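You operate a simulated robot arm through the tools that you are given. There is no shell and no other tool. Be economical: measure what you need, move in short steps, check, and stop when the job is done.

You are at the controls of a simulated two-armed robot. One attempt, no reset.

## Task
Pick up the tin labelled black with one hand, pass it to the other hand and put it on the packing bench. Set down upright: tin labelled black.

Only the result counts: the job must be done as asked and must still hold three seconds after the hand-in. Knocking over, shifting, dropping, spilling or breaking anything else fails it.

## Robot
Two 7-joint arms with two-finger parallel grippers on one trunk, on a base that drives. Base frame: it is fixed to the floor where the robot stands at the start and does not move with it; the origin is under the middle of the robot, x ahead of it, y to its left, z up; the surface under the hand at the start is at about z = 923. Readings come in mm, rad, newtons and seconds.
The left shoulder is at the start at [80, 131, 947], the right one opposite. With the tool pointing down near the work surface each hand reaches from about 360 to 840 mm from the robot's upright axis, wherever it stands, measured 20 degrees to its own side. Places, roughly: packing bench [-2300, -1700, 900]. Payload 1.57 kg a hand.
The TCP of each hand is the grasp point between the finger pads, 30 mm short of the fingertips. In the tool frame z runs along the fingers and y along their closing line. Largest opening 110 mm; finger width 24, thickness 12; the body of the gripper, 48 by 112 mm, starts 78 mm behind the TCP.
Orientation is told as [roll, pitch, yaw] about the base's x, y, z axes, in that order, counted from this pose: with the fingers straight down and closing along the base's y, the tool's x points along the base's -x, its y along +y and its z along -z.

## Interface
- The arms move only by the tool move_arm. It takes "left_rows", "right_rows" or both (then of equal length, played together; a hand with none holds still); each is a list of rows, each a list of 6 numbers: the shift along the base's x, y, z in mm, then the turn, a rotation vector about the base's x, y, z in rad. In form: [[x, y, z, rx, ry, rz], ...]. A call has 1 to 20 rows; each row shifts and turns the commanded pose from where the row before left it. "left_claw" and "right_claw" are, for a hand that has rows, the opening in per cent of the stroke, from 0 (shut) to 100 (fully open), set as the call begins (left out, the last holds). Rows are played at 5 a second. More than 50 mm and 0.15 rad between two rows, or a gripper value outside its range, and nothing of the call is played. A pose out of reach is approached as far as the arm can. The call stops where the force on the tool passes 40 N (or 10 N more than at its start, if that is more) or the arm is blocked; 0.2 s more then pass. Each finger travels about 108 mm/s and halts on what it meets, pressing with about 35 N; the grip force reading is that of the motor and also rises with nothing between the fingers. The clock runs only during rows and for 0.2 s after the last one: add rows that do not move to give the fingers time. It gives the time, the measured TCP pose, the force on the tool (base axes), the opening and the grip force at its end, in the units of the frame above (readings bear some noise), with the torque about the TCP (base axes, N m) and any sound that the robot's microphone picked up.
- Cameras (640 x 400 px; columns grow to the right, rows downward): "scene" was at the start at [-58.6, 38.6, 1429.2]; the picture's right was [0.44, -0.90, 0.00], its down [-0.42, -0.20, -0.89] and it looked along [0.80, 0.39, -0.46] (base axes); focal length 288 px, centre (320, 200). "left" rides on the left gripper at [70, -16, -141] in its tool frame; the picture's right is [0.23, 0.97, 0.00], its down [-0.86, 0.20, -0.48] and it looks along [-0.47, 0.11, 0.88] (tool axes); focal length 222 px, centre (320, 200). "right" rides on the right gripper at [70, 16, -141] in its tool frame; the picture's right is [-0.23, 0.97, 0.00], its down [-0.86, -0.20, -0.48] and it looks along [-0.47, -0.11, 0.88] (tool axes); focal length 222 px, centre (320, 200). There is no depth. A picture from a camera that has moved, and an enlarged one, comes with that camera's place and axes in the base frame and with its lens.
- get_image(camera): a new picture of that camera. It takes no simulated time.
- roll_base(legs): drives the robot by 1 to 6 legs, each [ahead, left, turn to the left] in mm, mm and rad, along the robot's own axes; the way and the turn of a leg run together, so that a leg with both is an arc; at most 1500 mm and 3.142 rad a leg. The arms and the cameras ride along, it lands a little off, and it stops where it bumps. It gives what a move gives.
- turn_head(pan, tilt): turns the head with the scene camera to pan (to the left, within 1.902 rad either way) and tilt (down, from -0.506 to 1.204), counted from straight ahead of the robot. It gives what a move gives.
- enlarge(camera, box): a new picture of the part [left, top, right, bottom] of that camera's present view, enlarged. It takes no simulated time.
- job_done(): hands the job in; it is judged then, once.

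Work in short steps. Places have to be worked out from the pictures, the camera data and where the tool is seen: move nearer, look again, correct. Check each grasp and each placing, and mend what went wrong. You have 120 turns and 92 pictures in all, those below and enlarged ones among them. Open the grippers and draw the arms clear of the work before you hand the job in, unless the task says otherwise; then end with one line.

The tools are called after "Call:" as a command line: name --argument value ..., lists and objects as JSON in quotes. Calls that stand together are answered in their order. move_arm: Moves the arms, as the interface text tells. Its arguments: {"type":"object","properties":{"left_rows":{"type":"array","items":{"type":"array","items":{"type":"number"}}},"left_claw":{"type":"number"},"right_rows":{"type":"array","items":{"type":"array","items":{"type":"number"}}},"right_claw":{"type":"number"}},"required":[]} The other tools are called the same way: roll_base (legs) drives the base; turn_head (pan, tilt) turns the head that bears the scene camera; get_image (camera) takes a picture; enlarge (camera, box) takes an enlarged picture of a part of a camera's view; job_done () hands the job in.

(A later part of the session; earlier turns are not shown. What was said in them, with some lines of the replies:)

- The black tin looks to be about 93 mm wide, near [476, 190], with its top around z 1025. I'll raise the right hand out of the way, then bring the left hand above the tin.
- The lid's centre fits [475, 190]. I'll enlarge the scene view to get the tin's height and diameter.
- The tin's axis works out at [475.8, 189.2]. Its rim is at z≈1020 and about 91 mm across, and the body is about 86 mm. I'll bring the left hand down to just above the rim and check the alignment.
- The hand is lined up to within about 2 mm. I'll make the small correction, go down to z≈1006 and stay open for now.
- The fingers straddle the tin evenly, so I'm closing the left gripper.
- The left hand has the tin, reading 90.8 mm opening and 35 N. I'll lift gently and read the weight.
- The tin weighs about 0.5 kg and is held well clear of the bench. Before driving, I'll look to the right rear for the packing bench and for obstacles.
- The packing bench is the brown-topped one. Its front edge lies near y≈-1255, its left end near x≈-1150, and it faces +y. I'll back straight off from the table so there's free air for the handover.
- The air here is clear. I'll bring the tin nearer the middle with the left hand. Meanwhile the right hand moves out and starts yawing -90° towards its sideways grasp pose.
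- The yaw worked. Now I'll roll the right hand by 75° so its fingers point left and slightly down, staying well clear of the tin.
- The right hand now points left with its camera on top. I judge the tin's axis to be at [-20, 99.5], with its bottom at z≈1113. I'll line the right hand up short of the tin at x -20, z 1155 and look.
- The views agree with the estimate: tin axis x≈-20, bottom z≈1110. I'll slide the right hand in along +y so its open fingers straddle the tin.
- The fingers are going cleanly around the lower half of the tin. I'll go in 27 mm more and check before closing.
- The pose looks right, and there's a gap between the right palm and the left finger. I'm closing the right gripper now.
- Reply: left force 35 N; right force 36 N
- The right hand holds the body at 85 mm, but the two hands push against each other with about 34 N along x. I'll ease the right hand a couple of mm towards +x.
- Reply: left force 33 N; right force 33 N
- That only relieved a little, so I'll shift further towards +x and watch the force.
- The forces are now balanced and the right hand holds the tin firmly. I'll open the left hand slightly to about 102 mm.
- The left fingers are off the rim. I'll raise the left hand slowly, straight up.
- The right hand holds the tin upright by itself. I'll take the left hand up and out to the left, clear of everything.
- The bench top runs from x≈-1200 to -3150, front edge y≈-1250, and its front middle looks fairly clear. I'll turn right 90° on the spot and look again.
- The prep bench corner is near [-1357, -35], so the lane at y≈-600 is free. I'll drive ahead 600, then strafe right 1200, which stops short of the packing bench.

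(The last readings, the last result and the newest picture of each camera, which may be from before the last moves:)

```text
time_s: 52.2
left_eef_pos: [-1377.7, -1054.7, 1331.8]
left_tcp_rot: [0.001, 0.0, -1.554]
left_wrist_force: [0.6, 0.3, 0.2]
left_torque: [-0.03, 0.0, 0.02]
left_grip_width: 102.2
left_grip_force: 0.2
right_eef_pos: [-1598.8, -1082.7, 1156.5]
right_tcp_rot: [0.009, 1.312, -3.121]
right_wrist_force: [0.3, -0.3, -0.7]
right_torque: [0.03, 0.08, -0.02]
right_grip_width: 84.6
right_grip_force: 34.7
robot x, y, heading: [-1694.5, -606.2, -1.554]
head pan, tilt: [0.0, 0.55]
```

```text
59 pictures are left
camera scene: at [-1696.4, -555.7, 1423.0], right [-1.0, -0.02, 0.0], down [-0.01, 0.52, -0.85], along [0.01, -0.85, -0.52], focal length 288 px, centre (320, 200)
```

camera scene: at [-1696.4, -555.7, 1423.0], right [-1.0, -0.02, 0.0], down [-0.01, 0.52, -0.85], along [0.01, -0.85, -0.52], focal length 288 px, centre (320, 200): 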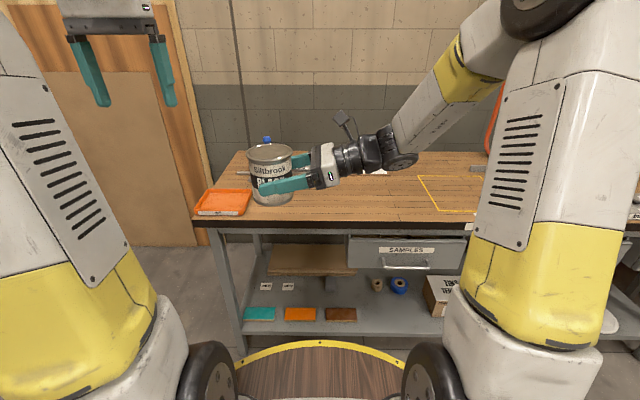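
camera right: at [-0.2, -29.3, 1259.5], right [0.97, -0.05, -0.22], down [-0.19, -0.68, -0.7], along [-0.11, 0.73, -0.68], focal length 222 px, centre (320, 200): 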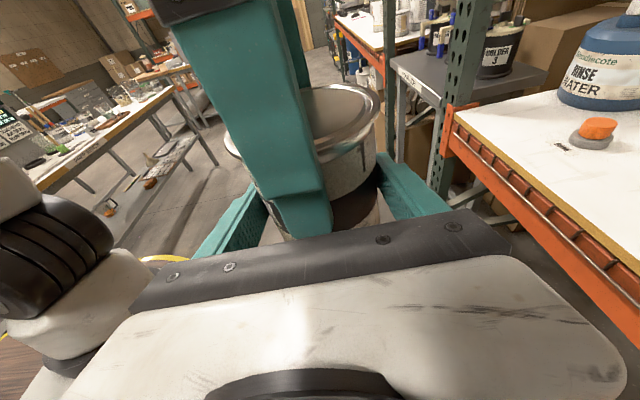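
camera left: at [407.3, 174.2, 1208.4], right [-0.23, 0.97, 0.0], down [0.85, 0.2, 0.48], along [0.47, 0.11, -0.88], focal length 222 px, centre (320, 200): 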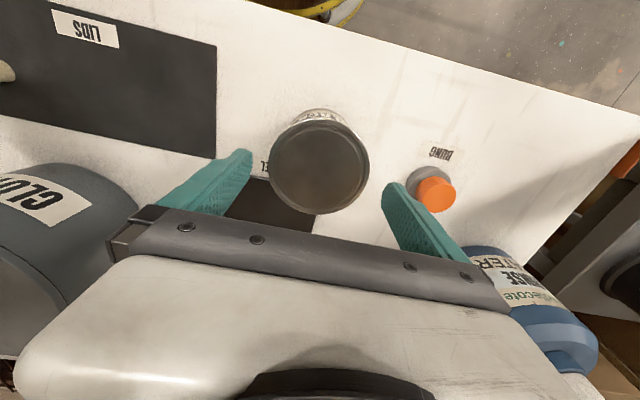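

The bench front is at y≈-1264. The orange tray is near x -1350, a yellow-outlined area starts near x -2050, and the front wood at x≈-1800 is clear. I'll strafe right 200, then look before going in.

Call:
roll_base --legs '[[100, -220, -0.015]]'

Call:
turn_head --pan -0.1 --tilt 0.65

Call:
get_image --camera "scene"

Call:
get_image --camera "left"

```text
time_s: 53.9
left_eef_pos: [-1602.1, -1159.7, 1331.3]
left_tcp_rot: [0.001, 0.0, -1.573]
left_wrist_force: [0.4, 0.0, 0.2]
left_torque: [0.01, 0.0, 0.02]
left_grip_width: 102.4
left_grip_force: 0.1
right_eef_pos: [-1824.0, -1184.2, 1157.1]
right_tcp_rot: [0.009, 1.31, -3.138]
right_wrist_force: [-0.3, 0.2, -0.2]
right_torque: [0.0, 0.07, 0.0]
right_grip_width: 85.0
right_grip_force: 35.1
robot x, y, heading: [-1908.7, -706.1, -1.575]
head pan, tilt: [0.0, 0.55]
```

```text
time_s: 54.6
left_eef_pos: [-1601.4, -1159.3, 1332.1]
left_tcp_rot: [0.001, 0.001, -1.573]
left_wrist_force: [-0.2, -0.6, 0.3]
left_torque: [-0.01, 0.0, 0.0]
left_grip_width: 102.2
left_grip_force: 0.0
right_eef_pos: [-1823.1, -1185.7, 1156.3]
right_tcp_rot: [0.01, 1.311, -3.138]
right_wrist_force: [0.3, -0.1, 0.6]
right_torque: [-0.02, 0.07, 0.02]
right_grip_width: 84.9
right_grip_force: 34.8
robot x, y, heading: [-1909.1, -705.7, -1.572]
head pan, tilt: [-0.099, 0.649]
```

```text
58 pictures are left
camera scene: at [-1919.4, -652.8, 1414.2], right [-0.99, 0.1, 0.0], down [0.06, 0.6, -0.8], along [-0.08, -0.79, -0.6], focal length 288 px, centre (320, 200)
```

scene: 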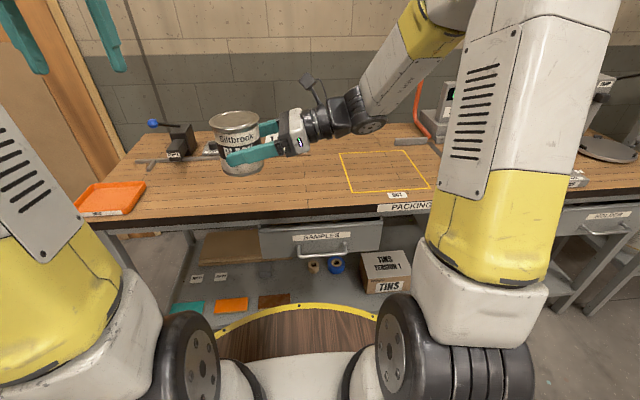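

```text
57 pictures are left
camera left: at [-1618.0, -1089.6, 1473.3], right [0.97, 0.22, 0.0], down [0.2, -0.86, 0.48], along [0.11, -0.47, -0.88], focal length 222 px, centre (320, 200)
```

left: 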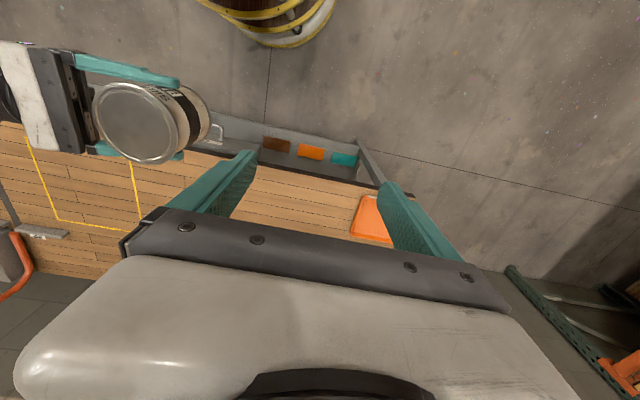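

The view confirms bare wood around x -1820, left of the yellow outline (x≈-2090) and well right of the tray. I'll drive ahead 190 mm to bring the tin over y≈-1375.

Call:
roll_base --legs '[[190, 0, 0]]'

Call:
get_image --camera "scene"

Call:
get_image --camera "right"

Call:
get_image --camera "left"

```text
time_s: 56.1
left_eef_pos: [-1602.4, -1349.9, 1331.6]
left_tcp_rot: [-0.001, 0.0, -1.572]
left_wrist_force: [0.1, 0.5, -0.5]
left_torque: [0.02, 0.0, -0.02]
left_grip_width: 102.5
left_grip_force: 0.0
right_eef_pos: [-1823.0, -1376.2, 1155.6]
right_tcp_rot: [0.009, 1.311, -3.139]
right_wrist_force: [-0.2, 0.5, 0.2]
right_torque: [0.01, 0.05, -0.01]
right_grip_width: 85.0
right_grip_force: 35.1
robot x, y, heading: [-1914.1, -896.0, -1.571]
head pan, tilt: [-0.099, 0.649]
```

```text
56 pictures are left
camera scene: at [-1919.9, -843.2, 1414.2], right [-0.99, 0.1, 0.0], down [0.06, 0.6, -0.8], along [-0.08, -0.79, -0.6], focal length 288 px, centre (320, 200)
```

scene: 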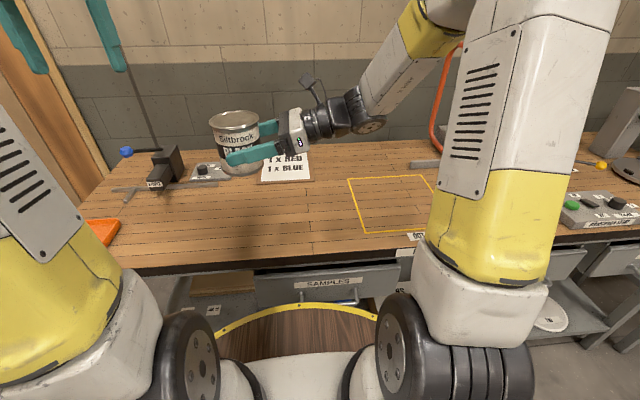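

```text
55 pictures are left
camera right: at [-1943.6, -1390.6, 1259.5], right [-0.06, -0.97, -0.22], down [-0.68, 0.2, -0.7], along [0.73, 0.1, -0.68], focal length 222 px, centre (320, 200)
```

right: 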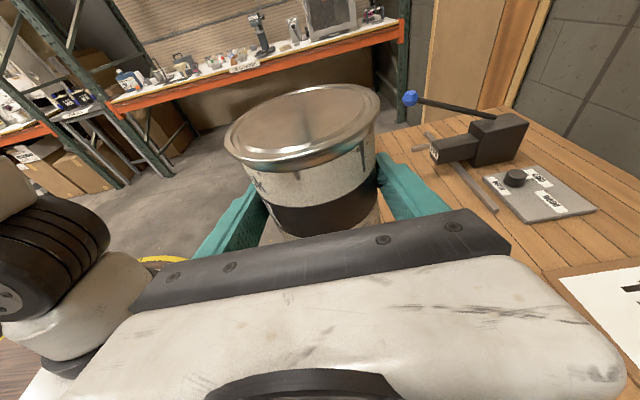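

```text
54 pictures are left
camera left: at [-1618.2, -1279.9, 1473.4], right [0.97, 0.23, 0.0], down [0.2, -0.86, 0.48], along [0.11, -0.47, -0.88], focal length 222 px, centre (320, 200)
```

left: 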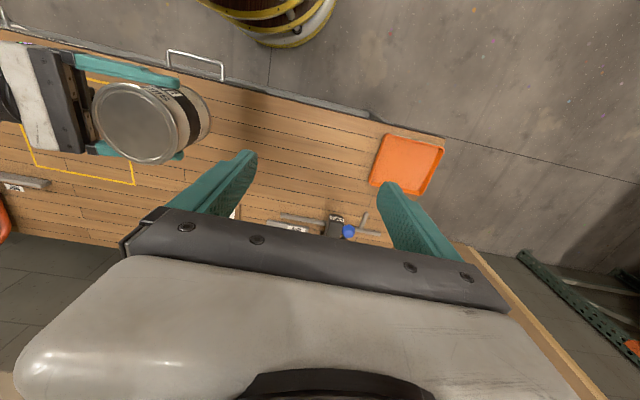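

The bench under the tin is bare wood, with the order sheet and tools further back. I'll lower 150 mm first and check.

Call:
move_arm --right_rows '[[0, 0, -20, 0, 0, 0], [0, 0, -30, 0, 0, 0], [0, 0, -30, 0, 0, 0], [0, 0, -30, 0, 0, 0], [0, 0, -25, 0, 0, 0], [0, 0, -15, 0, 0, 0], [0, 0, 0, 0, 0, 0]]'

Call:
get_image --camera "scene"

Call:
get_image --camera "left"

```text
time_s: 57.7
left_eef_pos: [-1601.8, -1349.1, 1332.0]
left_tcp_rot: [-0.001, -0.001, -1.572]
left_wrist_force: [-0.5, 0.0, 0.1]
left_torque: [0.02, -0.01, -0.03]
left_grip_width: 102.4
left_grip_force: 0.1
right_eef_pos: [-1824.9, -1375.5, 1005.5]
right_tcp_rot: [0.007, 1.312, -3.139]
right_wrist_force: [0.1, 0.5, -0.1]
right_torque: [0.0, 0.08, 0.01]
right_grip_width: 84.7
right_grip_force: 35.3
robot x, y, heading: [-1910.0, -892.1, -1.576]
head pan, tilt: [-0.099, 0.649]
```

```text
53 pictures are left
camera scene: at [-1919.9, -843.4, 1414.2], right [-0.99, 0.1, 0.0], down [0.06, 0.6, -0.8], along [-0.08, -0.79, -0.6], focal length 288 px, centre (320, 200)
```

scene: 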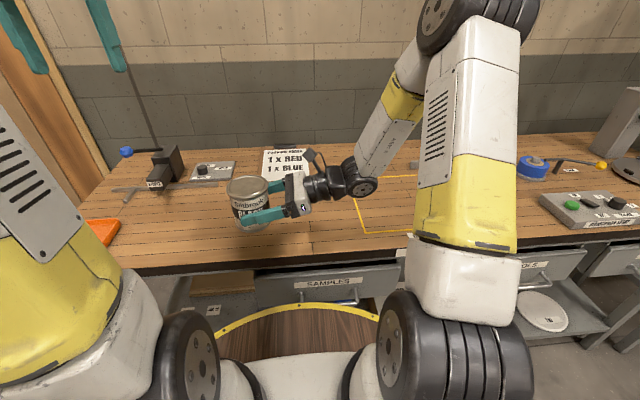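

```text
52 pictures are left
camera left: at [-1618.2, -1280.1, 1473.3], right [0.97, 0.23, 0.0], down [0.2, -0.86, 0.48], along [0.11, -0.47, -0.88], focal length 222 px, centre (320, 200)
```

left: 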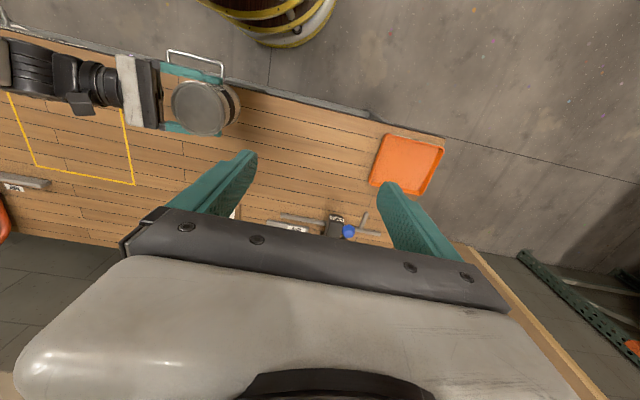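

The tin is about 70 mm inside the front edge, with its bottom near z 963. I'll lower 45 mm more and look closely at the gap.

Call:
move_arm --right_rows '[[0, 0, -15, 0, 0, 0], [0, 0, -15, 0, 0, 0], [0, 0, -10, 0, 0, 0], [0, 0, -5, 0, 0, 0], [0, 0, 0, 0, 0, 0]]'

Call:
enlarge --camera "scene" --box '[200, 140, 400, 260]'

```text
time_s: 58.9
left_eef_pos: [-1602.1, -1349.8, 1330.9]
left_tcp_rot: [-0.001, 0.0, -1.573]
left_wrist_force: [-0.7, -0.1, 0.3]
left_torque: [0.0, -0.01, 0.0]
left_grip_width: 102.2
left_grip_force: 0.0
right_eef_pos: [-1823.3, -1376.3, 961.7]
right_tcp_rot: [0.008, 1.31, -3.14]
right_wrist_force: [-0.5, 0.9, -0.7]
right_torque: [0.0, 0.08, -0.03]
right_grip_width: 84.9
right_grip_force: 35.3
robot x, y, heading: [-1913.1, -894.8, -1.575]
head pan, tilt: [-0.099, 0.649]
```

```text
3.20 times, centred on (300, 200) of scene
camera zoom: at [-1919.9, -843.4, 1414.2], right [-0.99, 0.1, 0.0], down [0.06, 0.6, -0.8], along [-0.08, -0.79, -0.6], focal length 922 px, centre (384, 200)
```

zoom: 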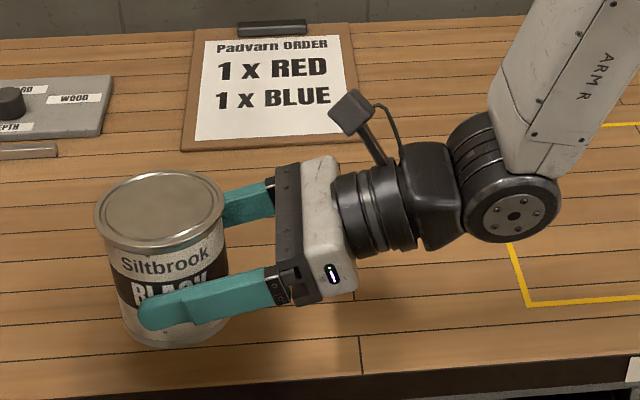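

The gap is small, about 20 mm by my estimate. I'll lower in 3 mm steps and watch for contact force.

Call:
move_arm --right_rows '[[0, 0, -3, 0, 0, 0], [0, 0, -3, 0, 0, 0], [0, 0, -3, 0, 0, 0], [0, 0, -3, 0, 0, 0], [0, 0, 0, 0, 0, 0]]'

Call:
enlarge --camera "scene" --box '[200, 140, 400, 260]'

```text
time_s: 60.1
left_eef_pos: [-1603.0, -1349.8, 1331.5]
left_tcp_rot: [0.0, 0.0, -1.573]
left_wrist_force: [-0.5, 0.7, -1.1]
left_torque: [0.0, -0.03, 0.02]
left_grip_width: 102.4
left_grip_force: 0.0
right_eef_pos: [-1823.0, -1376.3, 949.4]
right_tcp_rot: [0.008, 1.308, -3.139]
right_wrist_force: [-0.3, 0.0, 0.2]
right_torque: [0.03, 0.07, 0.03]
right_grip_width: 85.0
right_grip_force: 34.9
robot x, y, heading: [-1906.2, -894.4, -1.57]
head pan, tilt: [-0.099, 0.649]
```

```text
3.20 times, centred on (300, 200) of scene
camera zoom: at [-1919.9, -843.4, 1414.2], right [-0.99, 0.1, 0.0], down [0.06, 0.6, -0.8], along [-0.08, -0.79, -0.6], focal length 922 px, centre (384, 200)
```

zoom: 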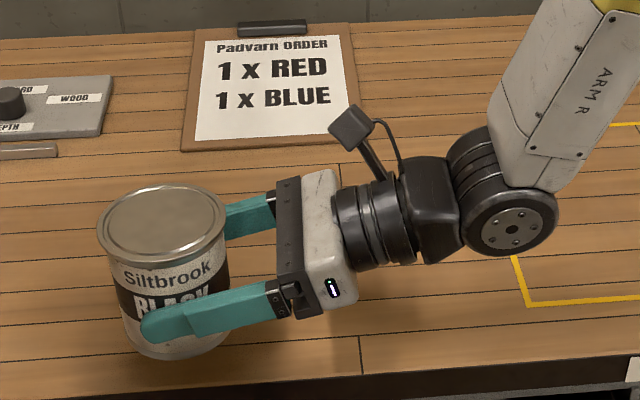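

There's no contact yet, so I'll continue in 2 mm steps.

Call:
move_arm --right_rows '[[0, 0, -2, 0, 0, 0], [0, 0, -2, 0, 0, 0], [0, 0, -2, 0, 0, 0], [0, 0, 0, 0, 0, 0]]'

```text
time_s: 61.1
left_eef_pos: [-1601.6, -1349.3, 1332.0]
left_tcp_rot: [0.001, -0.001, -1.572]
left_wrist_force: [-0.4, 0.2, -1.0]
left_torque: [0.01, 0.03, -0.01]
left_grip_width: 102.2
left_grip_force: 0.0
right_eef_pos: [-1824.8, -1375.8, 942.6]
right_tcp_rot: [0.007, 1.311, -3.141]
right_wrist_force: [-0.6, -1.2, -0.2]
right_torque: [0.01, 0.03, 0.0]
right_grip_width: 85.0
right_grip_force: 35.3
robot x, y, heading: [-1911.8, -898.3, -1.572]
head pan, tilt: [-0.099, 0.649]
```

Still no contact, so I'll go down another 6 mm.

Call:
move_arm --right_rows '[[0, 0, -2, 0, 0, 0], [0, 0, -2, 0, 0, 0], [0, 0, -2, 0, 0, 0], [0, 0, 0, 0, 0, 0]]'

Call:
enlarge --camera "scene" --box '[220, 160, 320, 260]'

```text
time_s: 62.1
left_eef_pos: [-1602.6, -1350.8, 1331.1]
left_tcp_rot: [0.0, -0.001, -1.573]
left_wrist_force: [0.4, 0.6, 0.4]
left_torque: [-0.02, -0.02, 0.0]
left_grip_width: 102.0
left_grip_force: 0.2
right_eef_pos: [-1824.9, -1375.9, 936.9]
right_tcp_rot: [0.008, 1.31, -3.139]
right_wrist_force: [0.3, -1.2, 0.1]
right_torque: [-0.02, 0.05, 0.02]
right_grip_width: 85.0
right_grip_force: 34.8
robot x, y, heading: [-1906.1, -893.7, -1.566]
head pan, tilt: [-0.099, 0.649]
```

```text
4.00 times, centred on (270, 210) of scene
camera zoom: at [-1919.9, -843.4, 1414.2], right [-0.99, 0.1, 0.0], down [0.06, 0.6, -0.8], along [-0.08, -0.79, -0.6], focal length 1153 px, centre (520, 160)
```

zoom: 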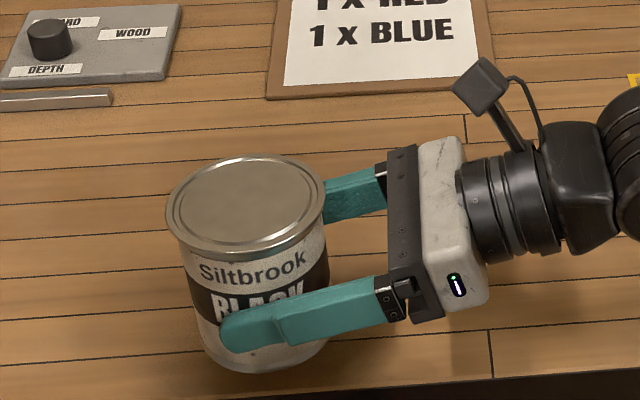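

I put the tin's bottom at about z 894, still without contact. I'll keep lowering slowly.

Call:
move_arm --right_rows '[[0, 0, -2, 0, 0, 0], [0, 0, -2, 0, 0, 0], [0, 0, -2, 0, 0, 0], [0, 0, -1, 0, 0, 0], [0, 0, 0, 0, 0, 0]]'

```text
time_s: 63.3
left_eef_pos: [-1602.6, -1350.0, 1331.7]
left_tcp_rot: [-0.001, 0.0, -1.572]
left_wrist_force: [0.3, -0.8, -0.5]
left_torque: [-0.03, 0.01, 0.0]
left_grip_width: 102.1
left_grip_force: 0.1
right_eef_pos: [-1823.8, -1375.3, 930.3]
right_tcp_rot: [0.008, 1.312, -3.14]
right_wrist_force: [-0.8, -0.3, 0.3]
right_torque: [-0.01, 0.05, -0.01]
right_grip_width: 85.1
right_grip_force: 35.2
robot x, y, heading: [-1905.7, -890.3, -1.571]
head pan, tilt: [-0.099, 0.649]
```

Triangulating the yellow corner from two pictures puts the bench top nearer z≈880, so a few mm remain. I'll continue in small steps.

Call:
move_arm --right_rows '[[0, 0, -1.5, 0, 0, 0], [0, 0, -1.5, 0, 0, 0], [0, 0, -1.5, 0, 0, 0], [0, 0, -1.5, 0, 0, 0], [0, 0, 0, 0, 0, 0]]'

Call:
enlarge --camera "scene" --box '[220, 160, 320, 260]'

Call:
enlarge --camera "left" --box '[140, 60, 300, 160]'

```text
time_s: 64.5
left_eef_pos: [-1602.6, -1349.8, 1332.2]
left_tcp_rot: [-0.002, 0.0, -1.572]
left_wrist_force: [-0.9, -0.1, 0.4]
left_torque: [-0.02, -0.01, 0.0]
left_grip_width: 102.3
left_grip_force: 0.0
right_eef_pos: [-1823.6, -1374.9, 924.3]
right_tcp_rot: [0.008, 1.31, -3.138]
right_wrist_force: [-0.4, 0.1, 0.0]
right_torque: [0.01, 0.07, -0.01]
right_grip_width: 85.0
right_grip_force: 35.0
robot x, y, heading: [-1911.5, -898.5, -1.577]
head pan, tilt: [-0.099, 0.649]
```

```text
4.00 times, centred on (270, 210) of scene
camera zoom: at [-1919.9, -843.4, 1414.2], right [-0.99, 0.1, 0.0], down [0.06, 0.6, -0.8], along [-0.08, -0.79, -0.6], focal length 1153 px, centre (520, 160)
```

zoom: 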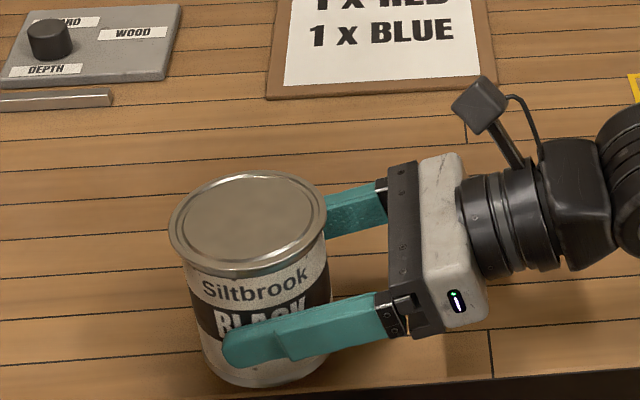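

```text
4.00 times, centred on (220, 110) of left
camera zoom: at [-1618.2, -1280.1, 1473.3], right [0.97, 0.23, 0.0], down [0.2, -0.86, 0.48], along [0.11, -0.47, -0.88], focal length 888 px, centre (720, 560)
```

zoom: 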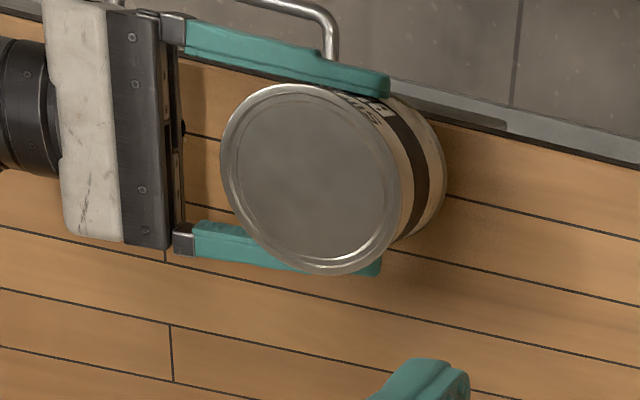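

The left view shows the tin too close to the front edge, which I now put at y≈-1325. I'll raise it 25 mm and shift it 100 mm further onto the bench.

Call:
move_arm --right_rows '[[0, 0, 15, 0, 0, 0], [0, 0, 10, 0, 0, 0], [0, -20, 0, 0, 0, 0], [0, -25, 0, 0, 0, 0], [0, -25, 0, 0, 0, 0], [0, -25, 0, 0, 0, 0], [0, -10, 0, 0, 0, 0], [0, 0, 0, 0, 0, 0]]'

Call:
get_image --camera "scene"

Call:
get_image --camera "left"

```text
time_s: 66.3
left_eef_pos: [-1602.9, -1351.2, 1331.7]
left_tcp_rot: [0.0, 0.001, -1.573]
left_wrist_force: [-0.7, 0.3, -0.3]
left_torque: [0.0, -0.02, -0.01]
left_grip_width: 102.3
left_grip_force: 0.1
right_eef_pos: [-1824.6, -1481.9, 948.3]
right_tcp_rot: [0.005, 1.31, -3.142]
right_wrist_force: [-0.2, 0.1, -0.9]
right_torque: [0.0, 0.03, 0.02]
right_grip_width: 85.0
right_grip_force: 34.6
robot x, y, heading: [-1913.0, -893.0, -1.57]
head pan, tilt: [-0.099, 0.649]
```

```text
46 pictures are left
camera scene: at [-1919.9, -843.4, 1414.2], right [-0.99, 0.1, 0.0], down [0.06, 0.6, -0.8], along [-0.08, -0.79, -0.6], focal length 288 px, centre (320, 200)
```

scene: 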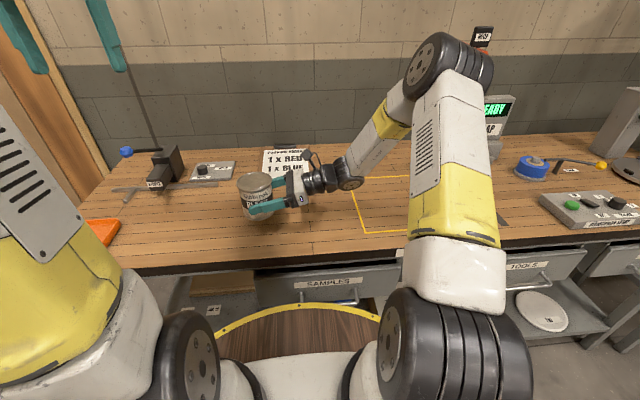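

```text
45 pictures are left
camera left: at [-1618.2, -1280.2, 1473.3], right [0.97, 0.23, 0.0], down [0.2, -0.86, 0.48], along [0.11, -0.47, -0.88], focal length 222 px, centre (320, 200)
```

left: 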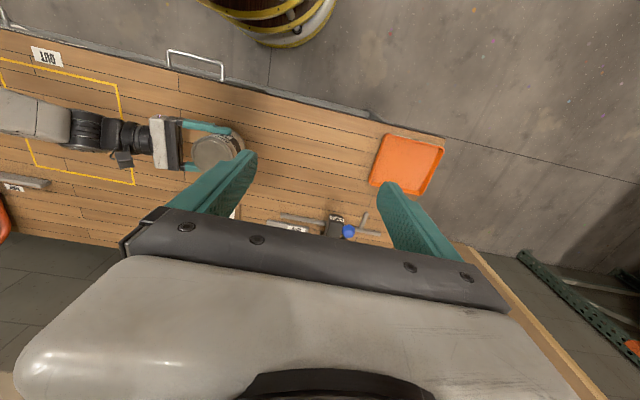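

The tin is now well in from the edge. I'll lower it back to the former height and on down in fine steps.

Call:
move_arm --right_rows '[[0, 0, -10, 0, 0, 0], [0, 0, -8, 0, 0, 0], [0, 0, -4, 0, 0, 0], [0, 0, -2, 0, 0, 0], [0, 0, -1.5, 0, 0, 0], [0, 0, -1.5, 0, 0, 0], [0, 0, 0, 0, 0, 0]]'

Call:
enlarge --camera "scene" --box '[210, 150, 330, 240]'

```text
time_s: 67.9
left_eef_pos: [-1602.6, -1350.5, 1331.7]
left_tcp_rot: [0.0, 0.0, -1.572]
left_wrist_force: [0.1, -0.3, 0.0]
left_torque: [0.02, 0.0, 0.01]
left_grip_width: 102.3
left_grip_force: 0.1
right_eef_pos: [-1823.6, -1481.3, 922.6]
right_tcp_rot: [0.007, 1.311, -3.14]
right_wrist_force: [0.0, 0.1, 0.5]
right_torque: [0.02, 0.05, -0.02]
right_grip_width: 84.6
right_grip_force: 34.7
robot x, y, heading: [-1912.4, -898.9, -1.573]
head pan, tilt: [-0.099, 0.649]
```

```text
4.44 times, centred on (270, 195) of scene
camera zoom: at [-1919.9, -843.4, 1414.2], right [-0.99, 0.1, 0.0], down [0.06, 0.6, -0.8], along [-0.08, -0.79, -0.6], focal length 1281 px, centre (542, 222)
```

zoom: 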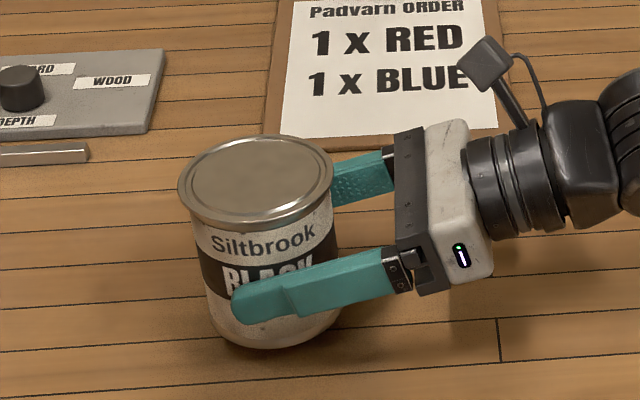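

Still no contact. I'll lower another 5 mm finely.

Call:
move_arm --right_rows '[[0, 0, -1.5, 0, 0, 0], [0, 0, -1.5, 0, 0, 0], [0, 0, -1.5, 0, 0, 0], [0, 0, 0, 0, 0, 0]]'

```text
time_s: 68.9
left_eef_pos: [-1602.2, -1350.1, 1331.1]
left_tcp_rot: [-0.001, -0.001, -1.573]
left_wrist_force: [0.3, 0.4, 0.3]
left_torque: [0.01, 0.02, -0.02]
left_grip_width: 102.4
left_grip_force: 0.0
right_eef_pos: [-1824.0, -1479.9, 918.7]
right_tcp_rot: [0.008, 1.311, -3.136]
right_wrist_force: [0.1, 0.1, 0.3]
right_torque: [0.01, 0.07, 0.0]
right_grip_width: 84.9
right_grip_force: 34.7
robot x, y, heading: [-1909.1, -893.3, -1.573]
head pan, tilt: [-0.099, 0.649]
```

No contact yet, so I'll continue with another 5 mm.

Call:
move_arm --right_rows '[[0, 0, -1.5, 0, 0, 0], [0, 0, -1.5, 0, 0, 0], [0, 0, -1.5, 0, 0, 0], [0, 0, 0, 0, 0, 0]]'

Call:
turn_head --pan 0.2 --tilt 0.65

Call:
enlarge --camera "scene" --box '[290, 130, 450, 250]'

```text
time_s: 69.9
left_eef_pos: [-1602.4, -1350.1, 1332.2]
left_tcp_rot: [-0.001, -0.001, -1.572]
left_wrist_force: [0.2, -0.4, 0.2]
left_torque: [-0.01, 0.02, -0.02]
left_grip_width: 102.4
left_grip_force: 0.1
right_eef_pos: [-1823.2, -1481.7, 913.4]
right_tcp_rot: [0.007, 1.311, -3.14]
right_wrist_force: [-0.4, -0.7, 0.6]
right_torque: [-0.01, 0.08, -0.01]
right_grip_width: 84.5
right_grip_force: 35.1
robot x, y, heading: [-1912.2, -894.6, -1.57]
head pan, tilt: [-0.099, 0.649]
```

```text
time_s: 70.7
left_eef_pos: [-1601.7, -1349.7, 1331.9]
left_tcp_rot: [-0.001, -0.001, -1.573]
left_wrist_force: [0.6, 0.5, 0.1]
left_torque: [0.03, -0.02, 0.02]
left_grip_width: 102.2
left_grip_force: 0.0
right_eef_pos: [-1823.6, -1479.1, 912.6]
right_tcp_rot: [0.008, 1.312, -3.139]
right_wrist_force: [0.7, 0.4, -0.5]
right_torque: [-0.01, 0.06, -0.01]
right_grip_width: 84.8
right_grip_force: 35.4
robot x, y, heading: [-1912.9, -895.2, -1.574]
head pan, tilt: [0.201, 0.649]
```

```text
3.33 times, centred on (370, 190) of scene
camera zoom: at [-1894.0, -842.2, 1414.2], right [-0.98, -0.2, 0.0], down [-0.12, 0.59, -0.8], along [0.16, -0.78, -0.6], focal length 961 px, centre (153, 233)
```

zoom: 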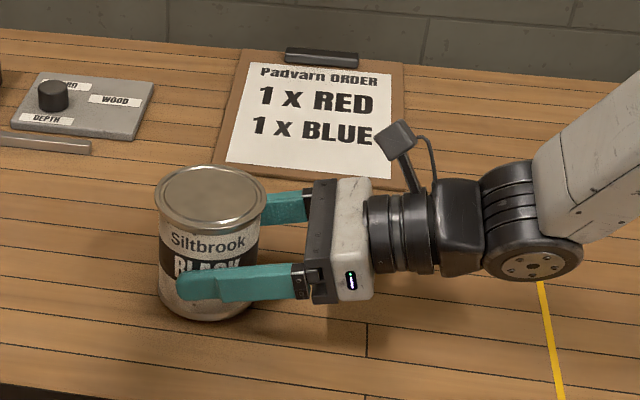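

A rough triangulation of the plank joints gives a bench height nearer z≈860, while the tin's bottom is at about 871. I'll keep lowering in fine steps.

Call:
move_arm --right_rows '[[0, 0, -1.5, 0, 0, 0], [0, 0, -1.5, 0, 0, 0], [0, 0, -1.5, 0, 0, 0], [0, 0, -1.5, 0, 0, 0], [0, 0, 0, 0, 0, 0]]'

```text
time_s: 71.9
left_eef_pos: [-1603.2, -1349.4, 1331.7]
left_tcp_rot: [0.0, 0.0, -1.574]
left_wrist_force: [0.0, -0.1, -0.4]
left_torque: [0.0, -0.01, -0.01]
left_grip_width: 102.3
left_grip_force: 0.1
right_eef_pos: [-1824.1, -1480.1, 907.0]
right_tcp_rot: [0.009, 1.31, -3.14]
right_wrist_force: [0.1, 0.1, -0.5]
right_torque: [0.0, 0.07, 0.01]
right_grip_width: 84.8
right_grip_force: 35.0
robot x, y, heading: [-1906.8, -890.1, -1.573]
head pan, tilt: [0.201, 0.649]
```

Still free, so I'll go down another 6 mm.

Call:
move_arm --right_rows '[[0, 0, -1.5, 0, 0, 0], [0, 0, -1.5, 0, 0, 0], [0, 0, -1.5, 0, 0, 0], [0, 0, -1.5, 0, 0, 0], [0, 0, 0, 0, 0, 0]]'

Call:
enlarge --camera "scene" --box '[310, 150, 430, 240]'

```text
time_s: 73.1
left_eef_pos: [-1602.2, -1348.8, 1331.5]
left_tcp_rot: [-0.001, 0.0, -1.573]
left_wrist_force: [0.5, -0.3, -0.2]
left_torque: [0.01, -0.01, 0.03]
left_grip_width: 102.2
left_grip_force: 0.0
right_eef_pos: [-1823.7, -1481.1, 904.8]
right_tcp_rot: [0.018, 1.316, -3.129]
right_wrist_force: [-2.7, -2.4, 39.1]
right_torque: [0.38, -0.47, -0.22]
right_grip_width: 85.2
right_grip_force: 35.6
robot x, y, heading: [-1911.3, -894.7, -1.571]
head pan, tilt: [0.201, 0.649]
```

```text
4.44 times, centred on (370, 195) of scene
camera zoom: at [-1894.3, -841.1, 1414.1], right [-0.98, -0.2, 0.0], down [-0.12, 0.59, -0.8], along [0.16, -0.78, -0.6], focal length 1281 px, centre (98, 222)
```

zoom: 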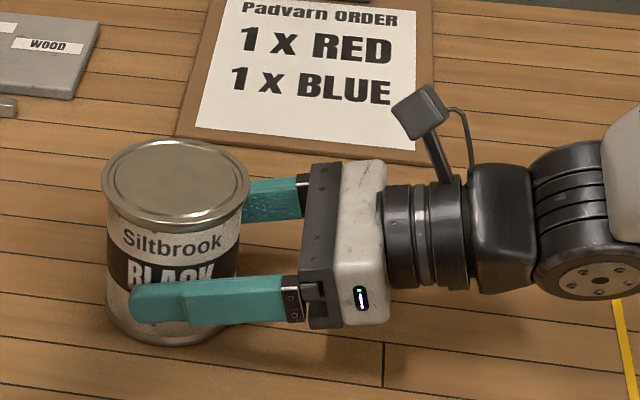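

There's contact at 39 N, with the tin's bottom at z≈863, which matches the bench estimate. I'll ease up 2 mm to relieve the pressing before letting go.

Call:
move_arm --right_rows '[[0, 0, 1, 0, 0, 0], [0, 0, 1, 0, 0, 0], [0, 0, 0, 0, 0, 0]]'

```text
time_s: 73.9
left_eef_pos: [-1601.6, -1349.9, 1331.4]
left_tcp_rot: [0.0, 0.0, -1.574]
left_wrist_force: [-0.5, 0.0, 0.2]
left_torque: [-0.02, 0.03, 0.02]
left_grip_width: 102.4
left_grip_force: 0.1
right_eef_pos: [-1823.7, -1479.0, 903.3]
right_tcp_rot: [0.013, 1.311, -3.134]
right_wrist_force: [5.3, -9.8, 22.4]
right_torque: [-0.47, -1.01, -0.24]
right_grip_width: 84.9
right_grip_force: 35.3
robot x, y, heading: [-1910.1, -899.0, -1.57]
head pan, tilt: [0.201, 0.649]
```

I'll ease up a bit more.

Call:
move_arm --right_rows '[[0, 0, 1, 0, 0, 0], [0, 0, 0.5, 0, 0, 0], [0, 0, 0, 0, 0, 0]]'

Call:
get_image --camera "right"

```text
time_s: 74.7
left_eef_pos: [-1602.6, -1350.2, 1332.5]
left_tcp_rot: [0.0, 0.0, -1.573]
left_wrist_force: [-0.1, 0.4, -0.1]
left_torque: [-0.01, 0.0, 0.02]
left_grip_width: 102.2
left_grip_force: 0.1
right_eef_pos: [-1824.9, -1479.0, 904.3]
right_tcp_rot: [-0.001, 1.308, 3.139]
right_wrist_force: [4.2, -0.2, 3.9]
right_torque: [-0.25, -0.43, 0.13]
right_grip_width: 85.0
right_grip_force: 35.2
robot x, y, heading: [-1909.3, -896.5, -1.574]
head pan, tilt: [0.201, 0.649]
```

```text
41 pictures are left
camera right: at [-1943.7, -1494.9, 1007.4], right [-0.06, -0.97, -0.22], down [-0.68, 0.2, -0.7], along [0.73, 0.11, -0.68], focal length 222 px, centre (320, 200)
```

right: 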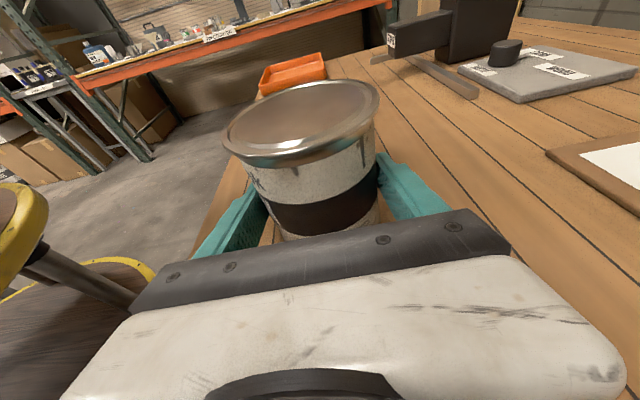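

Only about 4 N remain and the tin stands on the bench. I'm opening the right gripper.

Call:
move_arm --right_rows '[[0, 0, 0, 0, 0, 0], [0, 0, 0, 0, 0, 0]]' --right_claw 100

Call:
enlarge --camera "scene" --box '[310, 150, 430, 240]'

Call:
get_image --camera "right"

```text
time_s: 75.3
left_eef_pos: [-1603.1, -1350.1, 1332.5]
left_tcp_rot: [0.001, 0.001, -1.573]
left_wrist_force: [-0.1, -0.2, 0.1]
left_torque: [0.02, -0.03, 0.01]
left_grip_width: 102.2
left_grip_force: 0.0
right_eef_pos: [-1824.5, -1481.0, 904.0]
right_tcp_rot: [0.008, 1.309, -3.14]
right_wrist_force: [0.5, 0.2, -0.2]
right_torque: [0.02, -0.03, -0.02]
right_grip_width: 109.9
right_grip_force: 0.1
robot x, y, heading: [-1909.3, -895.7, -1.571]
head pan, tilt: [0.201, 0.649]
```

```text
4.44 times, centred on (370, 195) of scene
camera zoom: at [-1894.1, -842.0, 1414.2], right [-0.98, -0.2, 0.0], down [-0.12, 0.59, -0.8], along [0.16, -0.78, -0.6], focal length 1281 px, centre (98, 222)
```

zoom: 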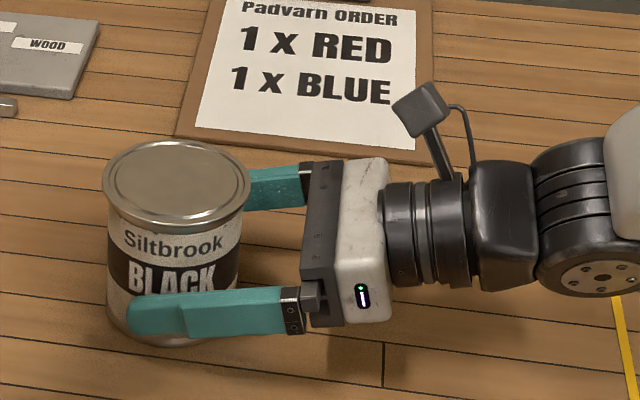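

```text
39 pictures are left
camera right: at [-1944.0, -1495.6, 1008.2], right [-0.06, -0.97, -0.22], down [-0.68, 0.2, -0.7], along [0.73, 0.1, -0.68], focal length 222 px, centre (320, 200)
```

right: 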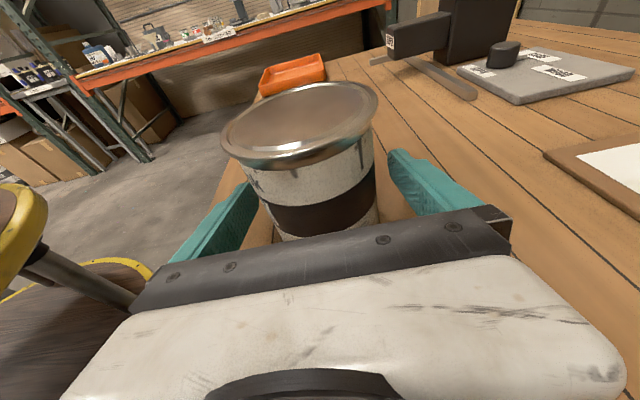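

The tin stands upright and free. I'll nudge the hand 3 mm to centre it, then draw it straight back along -x and slightly up.

Call:
move_arm --right_rows '[[0, 3, 0, 0, 0, 0], [-10, 0, 1, 0, 0, 0], [-20, 0, 2, 0, 0, 0], [-20, 0, 3, 0, 0, 0], [-25, 0, 4, 0, 0, 0], [-25, 0, 5, 0, 0, 0], [-20, 0, 10, 0, 0, 0], [0, 0, 0, 0, 0, 0]]'

Call:
get_image --camera "scene"

```text
time_s: 77.1
left_eef_pos: [-1602.4, -1350.9, 1332.0]
left_tcp_rot: [-0.001, -0.001, -1.572]
left_wrist_force: [0.8, 0.4, -0.3]
left_torque: [-0.02, -0.01, 0.0]
left_grip_width: 102.2
left_grip_force: 0.0
right_eef_pos: [-1944.7, -1477.3, 930.2]
right_tcp_rot: [0.01, 1.311, -3.138]
right_wrist_force: [0.6, 0.2, 0.3]
right_torque: [0.02, 0.0, 0.03]
right_grip_width: 110.3
right_grip_force: 0.1
robot x, y, heading: [-1910.0, -896.3, -1.573]
head pan, tilt: [0.201, 0.649]
```

```text
38 pictures are left
camera scene: at [-1894.0, -842.0, 1414.2], right [-0.98, -0.2, 0.0], down [-0.12, 0.59, -0.8], along [0.16, -0.78, -0.6], focal length 288 px, centre (320, 200)
```

scene: 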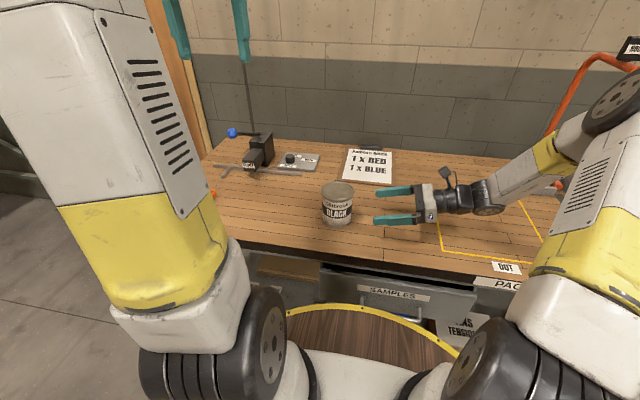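

The tin stands upright on the bench and the hand is clear of it. Before raising the right arm, I'll check what's around its elbow.

Call:
turn_head --pan -0.6 --tilt 0.45

Call:
get_image --camera "scene"

```text
time_s: 78.3
left_eef_pos: [-1601.5, -1349.8, 1332.1]
left_tcp_rot: [-0.001, 0.0, -1.573]
left_wrist_force: [0.1, 0.4, 0.1]
left_torque: [-0.04, 0.02, -0.03]
left_grip_width: 102.3
left_grip_force: 0.1
right_eef_pos: [-1944.7, -1476.7, 929.9]
right_tcp_rot: [0.011, 1.313, -3.138]
right_wrist_force: [-0.3, 0.2, 0.4]
right_torque: [-0.01, 0.0, 0.03]
right_grip_width: 109.9
right_grip_force: 0.0
robot x, y, heading: [-1906.3, -894.3, -1.573]
head pan, tilt: [-0.6, 0.45]
```

```text
37 pictures are left
camera scene: at [-1963.2, -832.7, 1432.0], right [-0.82, 0.57, 0.0], down [0.25, 0.36, -0.9], along [-0.51, -0.74, -0.44], focal length 288 px, centre (320, 200)
```

scene: 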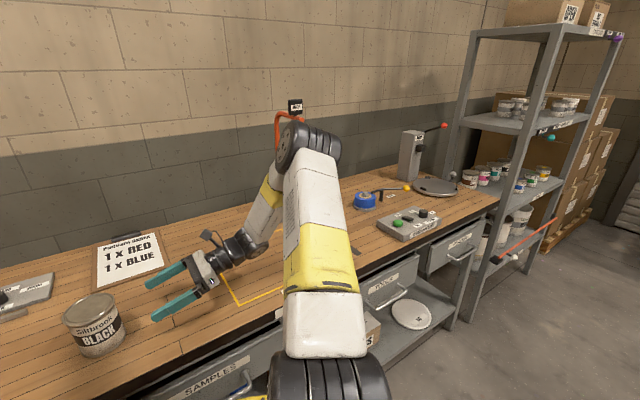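

The elbow is well in front of the scale. I'll draw the right hand up and back towards the robot, away from the bench items.

Call:
move_arm --right_rows '[[0, 5, 30, 0, 0, 0], [0, 10, 30, 0, 0, 0], [0, 20, 30, 0, 0, 0], [0, 25, 30, 0, 0, 0], [0, 25, 30, 0, 0, 0], [0, 25, 20, 0, 0, 0], [0, 0, 0, 0, 0, 0]]'

Call:
roll_base --legs '[[-250, 0, 0]]'

Call:
turn_head --pan 0.1 --tilt 0.6

Call:
get_image --camera "scene"

```text
time_s: 79.9
left_eef_pos: [-1601.7, -1350.4, 1332.8]
left_tcp_rot: [-0.001, 0.0, -1.572]
left_wrist_force: [1.0, 0.3, 0.2]
left_torque: [-0.01, -0.03, -0.01]
left_grip_width: 102.5
left_grip_force: 0.1
right_eef_pos: [-1942.3, -1366.9, 1099.6]
right_tcp_rot: [0.005, 1.312, -3.14]
right_wrist_force: [-0.2, 0.6, -0.4]
right_torque: [-0.01, 0.01, 0.02]
right_grip_width: 109.9
right_grip_force: 0.0
robot x, y, heading: [-1909.4, -894.7, -1.575]
head pan, tilt: [-0.6, 0.45]
```

```text
time_s: 81.7
left_eef_pos: [-1604.1, -1103.8, 1332.4]
left_tcp_rot: [0.001, -0.001, -1.575]
left_wrist_force: [-0.1, -0.3, -0.3]
left_torque: [0.0, 0.02, 0.01]
left_grip_width: 102.4
left_grip_force: 0.0
right_eef_pos: [-1943.4, -1118.9, 1099.8]
right_tcp_rot: [0.008, 1.31, 3.14]
right_wrist_force: [-1.2, -0.1, -0.3]
right_torque: [-0.01, 0.0, 0.0]
right_grip_width: 110.1
right_grip_force: 0.0
robot x, y, heading: [-1906.2, -647.1, -1.572]
head pan, tilt: [-0.6, 0.45]
```

```text
time_s: 82.8
left_eef_pos: [-1603.2, -1103.0, 1331.7]
left_tcp_rot: [0.001, 0.001, -1.577]
left_wrist_force: [-0.9, -0.5, 0.2]
left_torque: [-0.02, -0.02, 0.03]
left_grip_width: 102.3
left_grip_force: 0.0
right_eef_pos: [-1942.8, -1120.0, 1100.3]
right_tcp_rot: [0.008, 1.31, 3.14]
right_wrist_force: [0.8, -0.1, 0.4]
right_torque: [-0.02, 0.0, 0.0]
right_grip_width: 110.1
right_grip_force: 0.0
robot x, y, heading: [-1907.7, -645.0, -1.574]
head pan, tilt: [0.099, 0.6]
```

```text
36 pictures are left
camera scene: at [-1901.4, -597.5, 1418.5], right [-1.0, -0.09, 0.0], down [-0.05, 0.56, -0.83], along [0.08, -0.82, -0.56], focal length 288 px, centre (320, 200)
```

scene: 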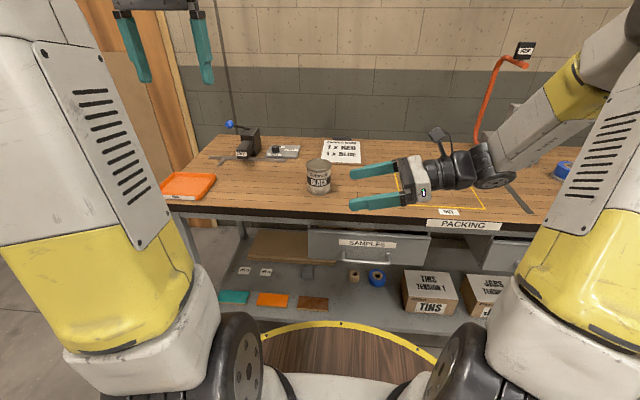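

The black tin stands upright on the packing bench. Both grippers are open (right fully, left at about 102 mm) and the arms are clear, so I'm handing in.

Call:
job_done

```text
The job is handed in.
```

The left hand picked up the tin labelled black and passed it to the right hand, which set it down upright on the packing bench; I saw nothing else knocked or moved.
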